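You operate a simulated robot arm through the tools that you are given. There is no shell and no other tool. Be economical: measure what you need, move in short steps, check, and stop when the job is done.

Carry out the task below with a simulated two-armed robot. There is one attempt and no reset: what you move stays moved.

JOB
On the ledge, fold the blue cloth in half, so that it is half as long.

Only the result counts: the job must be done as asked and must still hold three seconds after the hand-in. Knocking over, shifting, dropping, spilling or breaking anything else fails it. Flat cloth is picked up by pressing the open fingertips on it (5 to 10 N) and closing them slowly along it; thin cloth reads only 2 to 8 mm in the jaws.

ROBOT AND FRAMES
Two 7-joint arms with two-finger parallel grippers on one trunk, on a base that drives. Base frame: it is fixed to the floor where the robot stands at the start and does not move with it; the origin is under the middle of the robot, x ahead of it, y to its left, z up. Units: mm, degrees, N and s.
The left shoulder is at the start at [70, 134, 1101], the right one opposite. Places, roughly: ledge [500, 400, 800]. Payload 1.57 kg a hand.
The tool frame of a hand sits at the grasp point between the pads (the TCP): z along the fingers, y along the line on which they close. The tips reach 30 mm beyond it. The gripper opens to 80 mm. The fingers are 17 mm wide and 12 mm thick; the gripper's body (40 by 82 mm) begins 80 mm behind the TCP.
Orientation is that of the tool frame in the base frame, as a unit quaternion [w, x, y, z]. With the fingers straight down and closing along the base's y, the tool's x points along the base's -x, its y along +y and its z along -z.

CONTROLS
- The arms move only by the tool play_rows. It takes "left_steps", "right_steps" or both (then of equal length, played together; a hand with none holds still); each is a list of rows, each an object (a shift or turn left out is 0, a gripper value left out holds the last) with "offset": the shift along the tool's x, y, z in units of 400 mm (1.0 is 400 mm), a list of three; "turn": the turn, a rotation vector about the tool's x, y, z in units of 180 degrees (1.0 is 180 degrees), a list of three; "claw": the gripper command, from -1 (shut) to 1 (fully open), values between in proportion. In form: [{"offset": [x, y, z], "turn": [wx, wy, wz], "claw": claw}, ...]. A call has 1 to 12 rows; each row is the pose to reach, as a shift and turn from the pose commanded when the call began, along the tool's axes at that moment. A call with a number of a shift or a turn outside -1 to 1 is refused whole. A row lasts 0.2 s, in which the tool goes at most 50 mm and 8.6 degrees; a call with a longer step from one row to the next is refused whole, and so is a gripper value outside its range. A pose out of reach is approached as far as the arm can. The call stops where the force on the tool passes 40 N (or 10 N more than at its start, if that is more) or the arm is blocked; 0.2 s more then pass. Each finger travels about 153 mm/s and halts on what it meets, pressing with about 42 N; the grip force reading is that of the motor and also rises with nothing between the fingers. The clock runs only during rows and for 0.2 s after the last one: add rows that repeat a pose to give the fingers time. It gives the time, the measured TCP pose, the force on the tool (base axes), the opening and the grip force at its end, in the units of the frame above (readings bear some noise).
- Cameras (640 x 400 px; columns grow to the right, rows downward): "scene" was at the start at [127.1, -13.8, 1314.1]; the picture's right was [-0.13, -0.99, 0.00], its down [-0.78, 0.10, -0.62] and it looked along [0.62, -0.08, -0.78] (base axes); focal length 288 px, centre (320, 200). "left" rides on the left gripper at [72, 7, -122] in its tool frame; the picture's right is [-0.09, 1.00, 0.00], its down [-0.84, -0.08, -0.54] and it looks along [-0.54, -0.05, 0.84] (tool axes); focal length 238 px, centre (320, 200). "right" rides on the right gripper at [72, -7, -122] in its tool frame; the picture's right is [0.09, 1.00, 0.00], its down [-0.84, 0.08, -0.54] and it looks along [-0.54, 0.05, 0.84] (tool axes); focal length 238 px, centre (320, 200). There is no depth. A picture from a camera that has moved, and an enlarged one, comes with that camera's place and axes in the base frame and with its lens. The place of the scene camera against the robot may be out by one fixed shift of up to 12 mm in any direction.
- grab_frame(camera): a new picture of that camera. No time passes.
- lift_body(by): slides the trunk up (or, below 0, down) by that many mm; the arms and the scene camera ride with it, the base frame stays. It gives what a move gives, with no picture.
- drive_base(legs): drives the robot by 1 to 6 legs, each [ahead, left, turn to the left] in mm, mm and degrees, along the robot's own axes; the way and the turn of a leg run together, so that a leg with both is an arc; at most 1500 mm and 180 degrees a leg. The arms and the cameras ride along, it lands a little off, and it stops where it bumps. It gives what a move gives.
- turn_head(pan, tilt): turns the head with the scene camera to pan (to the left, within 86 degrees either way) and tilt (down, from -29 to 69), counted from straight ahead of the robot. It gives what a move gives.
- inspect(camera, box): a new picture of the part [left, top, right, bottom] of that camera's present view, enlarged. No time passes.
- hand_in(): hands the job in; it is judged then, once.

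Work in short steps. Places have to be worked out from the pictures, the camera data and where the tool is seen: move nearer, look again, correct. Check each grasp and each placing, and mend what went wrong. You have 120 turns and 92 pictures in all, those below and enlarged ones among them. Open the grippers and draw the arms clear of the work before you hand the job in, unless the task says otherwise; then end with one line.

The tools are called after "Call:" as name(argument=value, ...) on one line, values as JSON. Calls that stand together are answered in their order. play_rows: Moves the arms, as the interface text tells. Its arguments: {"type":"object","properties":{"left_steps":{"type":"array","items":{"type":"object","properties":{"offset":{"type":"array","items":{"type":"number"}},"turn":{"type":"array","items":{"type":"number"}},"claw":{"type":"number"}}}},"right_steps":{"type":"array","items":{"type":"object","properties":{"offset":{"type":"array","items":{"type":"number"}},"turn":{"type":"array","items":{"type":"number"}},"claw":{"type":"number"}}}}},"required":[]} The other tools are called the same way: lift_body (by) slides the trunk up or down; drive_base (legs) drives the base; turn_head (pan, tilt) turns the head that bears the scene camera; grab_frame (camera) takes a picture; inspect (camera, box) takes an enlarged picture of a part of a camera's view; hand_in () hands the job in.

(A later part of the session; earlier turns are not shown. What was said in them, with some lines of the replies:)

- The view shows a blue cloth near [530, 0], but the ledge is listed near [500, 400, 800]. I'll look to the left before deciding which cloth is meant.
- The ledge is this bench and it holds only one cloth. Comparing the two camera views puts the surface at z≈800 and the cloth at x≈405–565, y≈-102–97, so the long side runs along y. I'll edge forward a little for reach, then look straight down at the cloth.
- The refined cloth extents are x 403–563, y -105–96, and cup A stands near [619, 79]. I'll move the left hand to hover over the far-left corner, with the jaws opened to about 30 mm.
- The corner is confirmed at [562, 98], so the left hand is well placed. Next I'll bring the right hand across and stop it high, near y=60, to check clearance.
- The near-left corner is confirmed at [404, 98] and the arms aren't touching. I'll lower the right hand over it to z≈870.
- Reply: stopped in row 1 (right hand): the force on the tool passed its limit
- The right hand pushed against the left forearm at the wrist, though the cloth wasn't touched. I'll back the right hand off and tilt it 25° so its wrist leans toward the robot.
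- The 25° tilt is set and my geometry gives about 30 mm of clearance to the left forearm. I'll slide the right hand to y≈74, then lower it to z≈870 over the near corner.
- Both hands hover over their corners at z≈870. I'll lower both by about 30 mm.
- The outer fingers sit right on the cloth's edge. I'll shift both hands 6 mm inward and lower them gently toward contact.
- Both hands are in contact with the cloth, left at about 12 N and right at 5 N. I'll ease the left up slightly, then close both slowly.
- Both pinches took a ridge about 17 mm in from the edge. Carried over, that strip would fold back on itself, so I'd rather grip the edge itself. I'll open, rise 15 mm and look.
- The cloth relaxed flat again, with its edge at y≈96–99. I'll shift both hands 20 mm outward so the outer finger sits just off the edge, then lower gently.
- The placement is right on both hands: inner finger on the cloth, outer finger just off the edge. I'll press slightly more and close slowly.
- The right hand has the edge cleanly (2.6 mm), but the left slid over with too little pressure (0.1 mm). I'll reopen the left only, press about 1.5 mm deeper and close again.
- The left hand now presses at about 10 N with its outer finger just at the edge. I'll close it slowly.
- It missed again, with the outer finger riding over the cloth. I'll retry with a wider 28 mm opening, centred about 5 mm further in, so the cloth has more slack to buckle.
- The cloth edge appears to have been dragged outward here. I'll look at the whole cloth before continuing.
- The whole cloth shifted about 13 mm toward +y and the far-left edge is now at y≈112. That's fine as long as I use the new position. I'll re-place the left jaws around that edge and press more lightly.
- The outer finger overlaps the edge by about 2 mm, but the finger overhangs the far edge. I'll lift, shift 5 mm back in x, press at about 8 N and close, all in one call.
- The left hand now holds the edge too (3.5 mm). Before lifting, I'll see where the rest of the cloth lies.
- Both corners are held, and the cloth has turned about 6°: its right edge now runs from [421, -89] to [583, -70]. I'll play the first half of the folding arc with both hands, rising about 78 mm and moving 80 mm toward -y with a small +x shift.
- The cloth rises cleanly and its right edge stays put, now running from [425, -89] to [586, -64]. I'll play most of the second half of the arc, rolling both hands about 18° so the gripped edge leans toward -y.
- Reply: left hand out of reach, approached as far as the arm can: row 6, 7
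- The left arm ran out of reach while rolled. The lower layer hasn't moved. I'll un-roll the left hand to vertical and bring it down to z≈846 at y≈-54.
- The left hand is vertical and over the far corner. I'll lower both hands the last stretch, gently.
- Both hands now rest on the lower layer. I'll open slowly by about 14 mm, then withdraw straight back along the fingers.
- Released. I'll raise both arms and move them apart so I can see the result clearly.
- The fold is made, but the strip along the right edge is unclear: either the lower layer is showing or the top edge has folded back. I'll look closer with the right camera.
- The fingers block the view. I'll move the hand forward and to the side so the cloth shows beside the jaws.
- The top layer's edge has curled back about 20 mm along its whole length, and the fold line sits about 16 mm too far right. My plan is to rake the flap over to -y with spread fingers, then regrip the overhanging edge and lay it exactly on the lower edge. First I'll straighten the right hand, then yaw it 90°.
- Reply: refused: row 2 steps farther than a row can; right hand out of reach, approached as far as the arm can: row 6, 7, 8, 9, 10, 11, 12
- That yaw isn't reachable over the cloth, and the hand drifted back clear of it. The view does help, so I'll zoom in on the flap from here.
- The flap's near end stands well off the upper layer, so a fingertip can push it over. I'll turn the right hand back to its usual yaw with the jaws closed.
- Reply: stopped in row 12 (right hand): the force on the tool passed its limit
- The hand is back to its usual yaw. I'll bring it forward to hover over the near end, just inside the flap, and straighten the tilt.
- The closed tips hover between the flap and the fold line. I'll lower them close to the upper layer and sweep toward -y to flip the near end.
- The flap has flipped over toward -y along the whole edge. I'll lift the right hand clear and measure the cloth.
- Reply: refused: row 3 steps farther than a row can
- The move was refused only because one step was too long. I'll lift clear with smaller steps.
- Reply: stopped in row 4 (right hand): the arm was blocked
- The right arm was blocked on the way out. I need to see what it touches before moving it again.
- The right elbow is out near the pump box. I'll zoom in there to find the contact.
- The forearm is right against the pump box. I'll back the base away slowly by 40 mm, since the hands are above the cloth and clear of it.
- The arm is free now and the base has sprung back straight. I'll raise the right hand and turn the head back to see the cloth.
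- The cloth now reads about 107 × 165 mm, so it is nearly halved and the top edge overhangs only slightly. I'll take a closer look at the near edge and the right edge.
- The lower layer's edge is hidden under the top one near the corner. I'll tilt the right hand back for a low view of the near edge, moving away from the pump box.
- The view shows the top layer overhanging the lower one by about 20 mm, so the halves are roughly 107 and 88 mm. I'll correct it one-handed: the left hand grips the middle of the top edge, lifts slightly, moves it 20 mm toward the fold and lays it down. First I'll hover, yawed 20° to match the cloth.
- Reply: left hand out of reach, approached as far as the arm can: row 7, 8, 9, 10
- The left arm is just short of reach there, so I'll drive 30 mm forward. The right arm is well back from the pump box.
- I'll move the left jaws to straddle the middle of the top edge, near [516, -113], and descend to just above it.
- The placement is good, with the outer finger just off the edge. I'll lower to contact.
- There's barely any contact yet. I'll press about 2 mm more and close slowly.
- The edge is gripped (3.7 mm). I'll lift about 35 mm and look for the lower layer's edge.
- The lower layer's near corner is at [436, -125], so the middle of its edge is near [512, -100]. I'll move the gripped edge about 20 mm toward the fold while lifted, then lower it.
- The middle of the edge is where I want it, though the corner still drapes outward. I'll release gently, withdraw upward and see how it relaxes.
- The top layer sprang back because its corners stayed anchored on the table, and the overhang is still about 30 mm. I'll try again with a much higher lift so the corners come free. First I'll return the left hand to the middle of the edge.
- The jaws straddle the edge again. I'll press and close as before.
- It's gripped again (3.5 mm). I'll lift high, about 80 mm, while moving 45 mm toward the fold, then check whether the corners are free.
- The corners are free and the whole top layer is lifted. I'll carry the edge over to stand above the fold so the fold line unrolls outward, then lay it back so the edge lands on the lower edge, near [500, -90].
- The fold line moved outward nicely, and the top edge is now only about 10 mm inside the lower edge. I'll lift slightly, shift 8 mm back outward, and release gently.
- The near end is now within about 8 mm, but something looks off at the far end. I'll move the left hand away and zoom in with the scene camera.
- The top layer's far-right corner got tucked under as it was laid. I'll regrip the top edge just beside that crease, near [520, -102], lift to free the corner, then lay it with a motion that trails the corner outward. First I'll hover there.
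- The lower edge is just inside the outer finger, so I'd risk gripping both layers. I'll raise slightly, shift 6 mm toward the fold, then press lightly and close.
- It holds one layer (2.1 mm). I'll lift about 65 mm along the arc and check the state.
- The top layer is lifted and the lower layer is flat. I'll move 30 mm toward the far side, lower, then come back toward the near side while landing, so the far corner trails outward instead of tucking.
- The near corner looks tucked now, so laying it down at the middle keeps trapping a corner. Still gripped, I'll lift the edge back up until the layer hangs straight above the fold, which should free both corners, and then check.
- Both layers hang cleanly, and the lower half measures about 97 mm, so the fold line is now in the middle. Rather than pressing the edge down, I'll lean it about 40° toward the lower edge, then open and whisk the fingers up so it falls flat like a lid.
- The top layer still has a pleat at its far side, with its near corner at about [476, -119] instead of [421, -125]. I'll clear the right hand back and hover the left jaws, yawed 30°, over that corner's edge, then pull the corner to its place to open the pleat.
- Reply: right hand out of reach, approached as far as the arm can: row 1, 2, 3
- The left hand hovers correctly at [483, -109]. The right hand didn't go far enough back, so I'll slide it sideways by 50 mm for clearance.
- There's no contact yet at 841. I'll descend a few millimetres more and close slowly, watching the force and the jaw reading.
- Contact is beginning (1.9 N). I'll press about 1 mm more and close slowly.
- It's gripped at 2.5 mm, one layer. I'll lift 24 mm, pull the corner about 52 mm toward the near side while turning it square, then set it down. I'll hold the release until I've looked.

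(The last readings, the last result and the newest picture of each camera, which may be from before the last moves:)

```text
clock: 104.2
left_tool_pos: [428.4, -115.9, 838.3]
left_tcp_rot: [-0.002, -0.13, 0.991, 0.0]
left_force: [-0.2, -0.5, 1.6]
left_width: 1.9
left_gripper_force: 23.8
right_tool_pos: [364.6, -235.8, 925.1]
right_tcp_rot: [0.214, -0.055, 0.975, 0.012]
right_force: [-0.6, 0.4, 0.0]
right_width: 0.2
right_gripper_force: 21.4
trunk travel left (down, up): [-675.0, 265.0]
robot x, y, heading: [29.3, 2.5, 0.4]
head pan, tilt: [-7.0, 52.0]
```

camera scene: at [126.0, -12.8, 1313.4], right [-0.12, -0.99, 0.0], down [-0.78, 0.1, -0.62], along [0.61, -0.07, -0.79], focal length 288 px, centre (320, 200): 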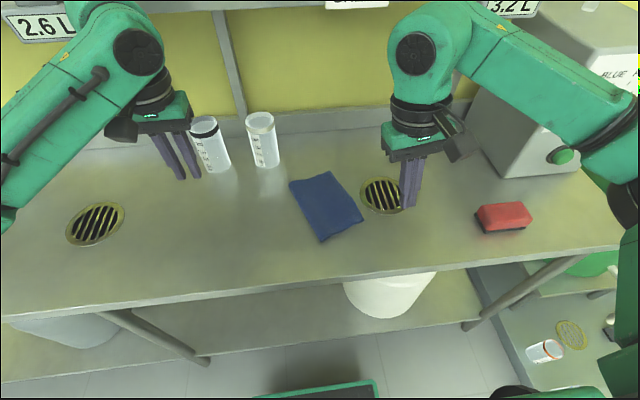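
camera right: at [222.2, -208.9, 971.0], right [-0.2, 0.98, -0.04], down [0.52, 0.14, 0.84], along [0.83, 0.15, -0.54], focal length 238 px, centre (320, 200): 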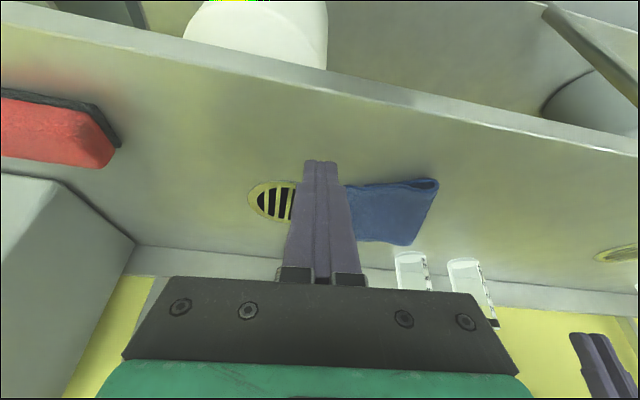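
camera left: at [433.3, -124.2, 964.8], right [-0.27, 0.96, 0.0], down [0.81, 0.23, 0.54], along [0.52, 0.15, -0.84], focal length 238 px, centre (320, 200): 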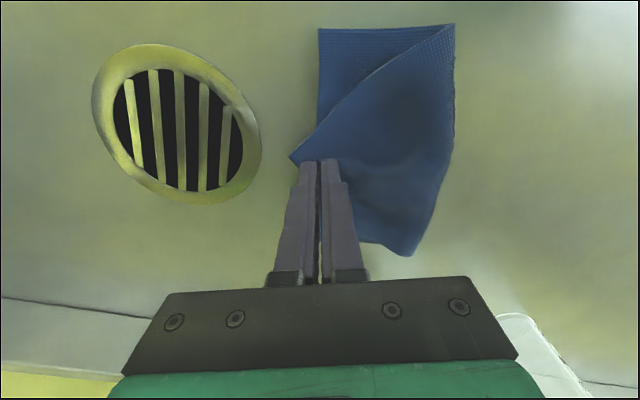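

The corner is at [428, -116] and still held. I'll release gently, withdraw, and use one of the last two pictures to check.

Call:
play_rows(left_steps=[{"offset": [0, 0, 0], "claw": -0.9}, {"offset": [0, 0, 0], "claw": -0.8}, {"offset": [0, 0, 0], "claw": -0.7}, {"offset": [0, 0, -0.004], "claw": -0.65}, {"offset": [0, 0, -0.02]}, {"offset": [0, 0, -0.05]}, {"offset": [0, 0, -0.12]}, {"offset": [0, 0.06, -0.2]}, {"offset": [0, 0.16, -0.25]}, {"offset": [0, 0.27, -0.25]}, {"offset": [0, 0.38, -0.25]}, {"offset": [0, 0.48, -0.25]}])

Call:
inspect(camera="scene", box=[256, 160, 400, 250])

```text
clock: 106.8
left_tool_pos: [377.5, 74.2, 937.7]
left_tcp_rot: [-0.002, -0.131, 0.991, -0.001]
left_force: [-0.2, 0.0, 0.4]
left_width: 14.0
left_gripper_force: 0.0
right_tool_pos: [364.3, -235.9, 926.8]
right_tcp_rot: [0.215, -0.057, 0.975, 0.012]
right_force: [-0.2, 0.5, -0.4]
right_width: 0.2
right_gripper_force: 21.2
trunk travel left (down, up): [-675.0, 265.0]
robot x, y, heading: [30.3, -0.4, -0.1]
head pan, tilt: [-7.0, 52.0]
```

```text
4.44 times, centred on (328, 205) of scene
camera zoom: at [154.4, -10.8, 1313.5], right [-0.12, -0.99, 0.0], down [-0.78, 0.09, -0.62], along [0.61, -0.08, -0.79], focal length 1278 px, centre (284, 178)
```

zoom: 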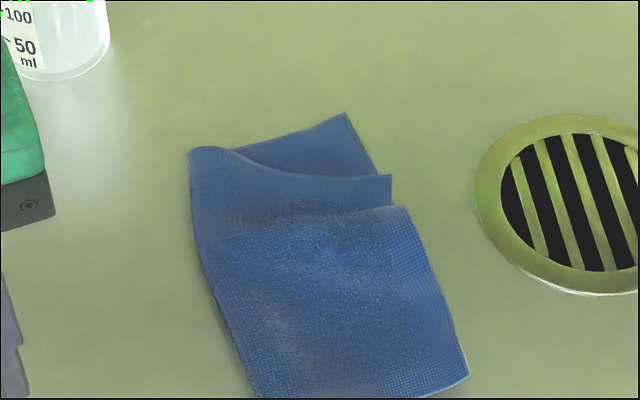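

Big improvement: the near half is aligned. The top's far corner lies at about [526, -114] and should be at about [574, -99]. I'll grip the edge right beside that corner and pull it out toward the far side.

Call:
play_rows(left_steps=[{"offset": [-0.04, -0.1, 0], "claw": -0.5}, {"offset": [-0.08, -0.2, 0]}, {"offset": [-0.12, -0.3, 0]}, {"offset": [-0.16, -0.4, 0]}, {"offset": [-0.2, -0.48, 0.02]}, {"offset": [-0.2185, -0.532, 0.08]}, {"offset": [-0.2185, -0.532, 0.15]}, {"offset": [-0.2185, -0.532, 0.21]}, {"offset": [-0.2185, -0.532, 0.235]}, {"offset": [-0.2185, -0.532, 0.235]}])

```text
clock: 109.0
left_tool_pos: [516.3, -111.6, 844.1]
left_tcp_rot: [-0.003, -0.131, 0.991, 0.0]
left_force: [0.0, 1.0, 0.8]
left_width: 20.0
left_gripper_force: 0.1
right_tool_pos: [364.5, -236.2, 926.4]
right_tcp_rot: [0.215, -0.056, 0.975, 0.012]
right_force: [0.5, 0.5, 0.0]
right_width: 0.0
right_gripper_force: 21.4
trunk travel left (down, up): [-675.0, 265.0]
robot x, y, heading: [32.1, 0.6, 0.1]
head pan, tilt: [-7.0, 52.0]
```

The position is good. I'll descend to contact.

Call:
play_rows(left_steps=[{"offset": [0, 0.006, 0.006]}, {"offset": [0, 0.006, 0.012]}, {"offset": [0, 0.006, 0.016]}, {"offset": [0, 0.006, 0.016]}])

```text
clock: 110.0
left_tool_pos: [515.6, -111.0, 837.5]
left_tcp_rot: [-0.003, -0.131, 0.991, 0.001]
left_force: [0.3, -0.5, 1.0]
left_width: 20.0
left_gripper_force: 0.1
right_tool_pos: [364.0, -235.6, 926.4]
right_tcp_rot: [0.214, -0.055, 0.975, 0.012]
right_force: [-0.6, 0.1, 0.9]
right_width: 0.3
right_gripper_force: 21.1
trunk travel left (down, up): [-675.0, 265.0]
robot x, y, heading: [30.7, -1.2, 0.4]
head pan, tilt: [-7.0, 52.0]
```

Call:
play_rows(left_steps=[{"offset": [0, 0, 0.004]}, {"offset": [0, 0, 0.005]}, {"offset": [0, 0, 0.005], "claw": -0.56}, {"offset": [0, 0, 0.005], "claw": -0.62}, {"offset": [0, 0, 0.005], "claw": -0.68}, {"offset": [0, 0, 0.005], "claw": -0.74}, {"offset": [0, 0, 0.005], "claw": -0.8}, {"offset": [0, 0, 0.005], "claw": -0.86}, {"offset": [0, 0, 0.005], "claw": -0.92}, {"offset": [0, 0, 0.005], "claw": -1}, {"offset": [0, 0, 0.005], "claw": -1}])

```text
clock: 112.4
left_tool_pos: [516.9, -109.7, 835.6]
left_tcp_rot: [-0.003, -0.131, 0.991, 0.001]
left_force: [-0.7, -0.3, 4.4]
left_width: 1.0
left_gripper_force: 23.4
right_tool_pos: [364.4, -235.8, 926.1]
right_tcp_rot: [0.214, -0.056, 0.975, 0.011]
right_force: [-0.3, 0.2, 0.0]
right_width: 0.2
right_gripper_force: 21.0
trunk travel left (down, up): [-675.0, 265.0]
robot x, y, heading: [29.0, -1.0, 0.4]
head pan, tilt: [-7.0, 52.0]
```

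The reading of 1.0 mm and 23.4 N suggests a thin grip on the edge. I'll lift 16 mm, pull gently toward the far corner, and watch whether the width stays up.

Call:
play_rows(left_steps=[{"offset": [0, 0, -0.015]}, {"offset": [0, 0, -0.035]}, {"offset": [0, 0, -0.04]}, {"offset": [-0.015, 0.001, -0.04]}, {"offset": [-0.03, 0.002, -0.04]}, {"offset": [-0.03, 0.002, -0.04]}])

```text
clock: 113.8
left_tool_pos: [528.6, -106.6, 851.8]
left_tcp_rot: [-0.003, -0.13, 0.992, 0.0]
left_force: [-0.2, -0.7, 0.8]
left_width: 0.0
left_gripper_force: 21.5
right_tool_pos: [363.2, -236.8, 925.5]
right_tcp_rot: [0.214, -0.056, 0.975, 0.013]
right_force: [0.0, -0.4, 0.0]
right_width: 0.0
right_gripper_force: 21.4
trunk travel left (down, up): [-675.0, 265.0]
robot x, y, heading: [28.3, -0.5, -0.1]
head pan, tilt: [-7.0, 52.0]
```

It slipped off. I'll retry with a wider 26 mm opening and firmer pressure at the same spot.

Call:
play_rows(left_steps=[{"offset": [0.03, 0.001, 0], "claw": -0.35}, {"offset": [0.03, 0.001, 0.02]}, {"offset": [0.03, 0.001, 0.036]}, {"offset": [0.03, 0.001, 0.042]}, {"offset": [0.03, 0.001, 0.045]}, {"offset": [0.03, 0.001, 0.045]}])

```text
clock: 115.2
left_tool_pos: [519.9, -103.7, 834.6]
left_tcp_rot: [0.002, -0.136, 0.991, 0.002]
left_force: [2.7, -0.1, 9.7]
left_width: 25.1
left_gripper_force: 0.0
right_tool_pos: [363.3, -237.2, 927.2]
right_tcp_rot: [0.214, -0.056, 0.975, 0.012]
right_force: [-0.1, -0.2, -0.4]
right_width: 0.0
right_gripper_force: 21.1
trunk travel left (down, up): [-675.0, 265.0]
robot x, y, heading: [29.0, 3.6, -0.1]
head pan, tilt: [-7.0, 52.0]
```

The force is 9.7 N and the outer finger is at the edge. I'll close slowly.

Call:
play_rows(left_steps=[{"offset": [0, 0, 0], "claw": -0.42}, {"offset": [0, 0, 0], "claw": -0.48}, {"offset": [0, 0, 0], "claw": -0.54}, {"offset": [0, 0, 0], "claw": -0.6}, {"offset": [0, 0, 0], "claw": -0.66}, {"offset": [0, 0, 0], "claw": -0.72}, {"offset": [0, 0, 0], "claw": -0.78}, {"offset": [0, 0, 0], "claw": -0.84}, {"offset": [0, 0, 0], "claw": -0.9}, {"offset": [0, 0, 0], "claw": -0.96}, {"offset": [0, 0, 0], "claw": -1}, {"offset": [0, 0, 0], "claw": -1}])

```text
clock: 117.8
left_tool_pos: [519.1, -101.9, 833.6]
left_tcp_rot: [0.001, -0.136, 0.991, 0.003]
left_force: [-1.6, 2.9, 17.5]
left_width: 3.6
left_gripper_force: 24.7
right_tool_pos: [361.9, -236.4, 926.9]
right_tcp_rot: [0.215, -0.057, 0.975, 0.012]
right_force: [0.1, 0.0, -0.8]
right_width: 0.0
right_gripper_force: 21.6
trunk travel left (down, up): [-675.0, 265.0]
robot x, y, heading: [28.6, 2.8, -0.1]
head pan, tilt: [-7.0, 52.0]
```

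It's gripped at 3.6 mm. I'll lift 20 mm, pull the corner 48 mm toward the far side, and set it down.

Call:
play_rows(left_steps=[{"offset": [0, 0, -0.03]}, {"offset": [0, 0, -0.055]}, {"offset": [-0.025, 0.001, -0.06]}, {"offset": [-0.05, 0.001, -0.06]}, {"offset": [-0.075, 0.002, -0.06]}, {"offset": [-0.1, 0.003, -0.06]}, {"offset": [-0.125, 0.003, -0.055]}, {"offset": [-0.125, 0.003, -0.04]}, {"offset": [-0.125, 0.003, -0.02]}, {"offset": [-0.125, 0.003, -0.012]}, {"offset": [-0.125, 0.003, -0.012]}])

```text
clock: 120.2
left_tool_pos: [554.2, -97.2, 856.7]
left_tcp_rot: [-0.003, -0.131, 0.991, 0.001]
left_force: [-0.3, -1.0, -0.3]
left_width: 3.8
left_gripper_force: 24.3
left hand out of reach, approached as far as the arm can: row 7, 8, 9, 10, 11
right_tool_pos: [365.4, -236.5, 924.3]
right_tcp_rot: [0.215, -0.057, 0.975, 0.013]
right_force: [-0.1, -0.8, 0.6]
right_width: 0.2
right_gripper_force: 20.9
trunk travel left (down, up): [-675.0, 265.0]
robot x, y, heading: [31.5, 1.6, 0.3]
head pan, tilt: [-7.0, 52.0]
```

The arm ran out of reach at [554, -97], still holding the cloth. I'll drive forward 15 mm, which carries the hand to about x=569.

Call:
drive_base(legs=[[15, 0, 0]])

```text
clock: 121.0
left_tool_pos: [565.3, -97.8, 858.3]
left_tcp_rot: [-0.002, -0.13, 0.991, 0.0]
left_force: [0.4, 0.8, 1.1]
left_width: 3.6
left_gripper_force: 24.4
right_tool_pos: [377.9, -236.2, 926.9]
right_tcp_rot: [0.215, -0.056, 0.975, 0.013]
right_force: [-1.5, 0.7, 0.4]
right_width: 0.0
right_gripper_force: 21.2
trunk travel left (down, up): [-675.0, 265.0]
robot x, y, heading: [39.9, 0.4, 0.1]
head pan, tilt: [-7.0, 52.0]
```

I'll set it down with an 8 mm shift toward the fold.

Call:
play_rows(left_steps=[{"offset": [-0.004, 0.01, 0.01]}, {"offset": [-0.007, 0.018, 0.03]}, {"offset": [-0.007, 0.018, 0.045]}, {"offset": [-0.007, 0.018, 0.045]}])

```text
clock: 122.0
left_tool_pos: [568.0, -89.8, 840.1]
left_tcp_rot: [-0.003, -0.131, 0.991, -0.001]
left_force: [-0.3, -0.6, 2.1]
left_width: 3.8
left_gripper_force: 24.6
right_tool_pos: [379.0, -236.4, 925.1]
right_tcp_rot: [0.214, -0.057, 0.975, 0.013]
right_force: [0.1, -0.3, 0.1]
right_width: 0.0
right_gripper_force: 21.7
trunk travel left (down, up): [-675.0, 265.0]
robot x, y, heading: [42.1, 1.3, 0.3]
head pan, tilt: [-7.0, 52.0]
```

The hand is at [568, -90] in light contact, right on target. I'll release gently, withdraw and use the last picture.

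Call:
play_rows(left_steps=[{"offset": [0, 0, 0], "claw": -0.9}, {"offset": [0, 0, 0], "claw": -0.8}, {"offset": [0, 0, 0], "claw": -0.7}, {"offset": [0, 0, -0.004], "claw": -0.65}, {"offset": [0, 0, -0.02]}, {"offset": [0, 0, -0.05]}, {"offset": [0, 0, -0.12]}, {"offset": [0.08, 0.04, -0.2]}, {"offset": [0.16, 0.11, -0.25]}, {"offset": [0.2, 0.22, -0.25]}, {"offset": [0.2, 0.33, -0.25]}, {"offset": [0.2, 0.44, -0.25]}])

Call:
inspect(camera="scene", box=[240, 150, 416, 260])

```text
clock: 124.5
left_tool_pos: [445.4, 60.7, 940.2]
left_tcp_rot: [-0.002, -0.131, 0.991, 0.0]
left_force: [0.3, -0.5, -0.1]
left_width: 13.9
left_gripper_force: 0.0
right_tool_pos: [379.0, -235.0, 926.4]
right_tcp_rot: [0.214, -0.057, 0.975, 0.011]
right_force: [-0.3, 0.5, 0.0]
right_width: 0.0
right_gripper_force: 21.4
trunk travel left (down, up): [-675.0, 265.0]
robot x, y, heading: [44.6, 0.9, 0.1]
head pan, tilt: [-7.0, 52.0]
```

```text
3.64 times, centred on (328, 205) of scene
camera zoom: at [169.2, -10.7, 1313.5], right [-0.12, -0.99, 0.0], down [-0.78, 0.09, -0.62], along [0.61, -0.08, -0.79], focal length 1046 px, centre (291, 182)
```

zoom: 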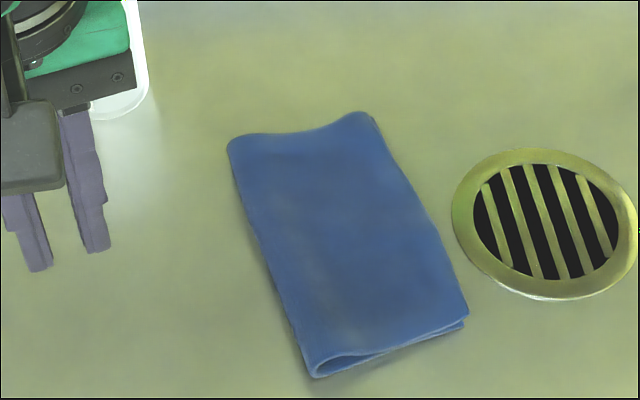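

The cloth now lies neatly folded in half with the edges aligned. I'll open both grippers and raise the arms a little more clear.

Call:
play_rows(left_steps=[{"offset": [0, 0.03, -0.08], "claw": 0.3}, {"offset": [0.02, 0.1, -0.12], "claw": 1}, {"offset": [0.02, 0.17, -0.12], "claw": 1}, {"offset": [0.02, 0.17, -0.12], "claw": 1}], right_steps=[{"offset": [0, 0, 0], "claw": -0.5}, {"offset": [0, 0, 0], "claw": 0.2}, {"offset": [0, 0, 0], "claw": 0.5}, {"offset": [0, 0, 0], "claw": 0.5}])

```text
clock: 125.5
left_tool_pos: [419.5, 120.6, 988.9]
left_tcp_rot: [-0.003, -0.131, 0.991, 0.0]
left_force: [0.1, 0.3, 0.6]
left_width: 79.8
left_gripper_force: 0.0
right_tool_pos: [378.6, -237.8, 926.4]
right_tcp_rot: [0.214, -0.056, 0.975, 0.011]
right_force: [0.2, -0.4, -0.3]
right_width: 60.2
right_gripper_force: 0.1
trunk travel left (down, up): [-675.0, 265.0]
robot x, y, heading: [42.4, 0.5, 0.0]
head pan, tilt: [-7.0, 52.0]
```

Both grippers are open and clear of the cloth, so I'm handing in.

Call:
hand_in()

```text
The job is handed in.
```

The blue cloth is folded in half along its length on the ledge, with the edges lined up in the last picture; the right arm did press against what looked like the pump box once, and I saw no sign that the box moved.
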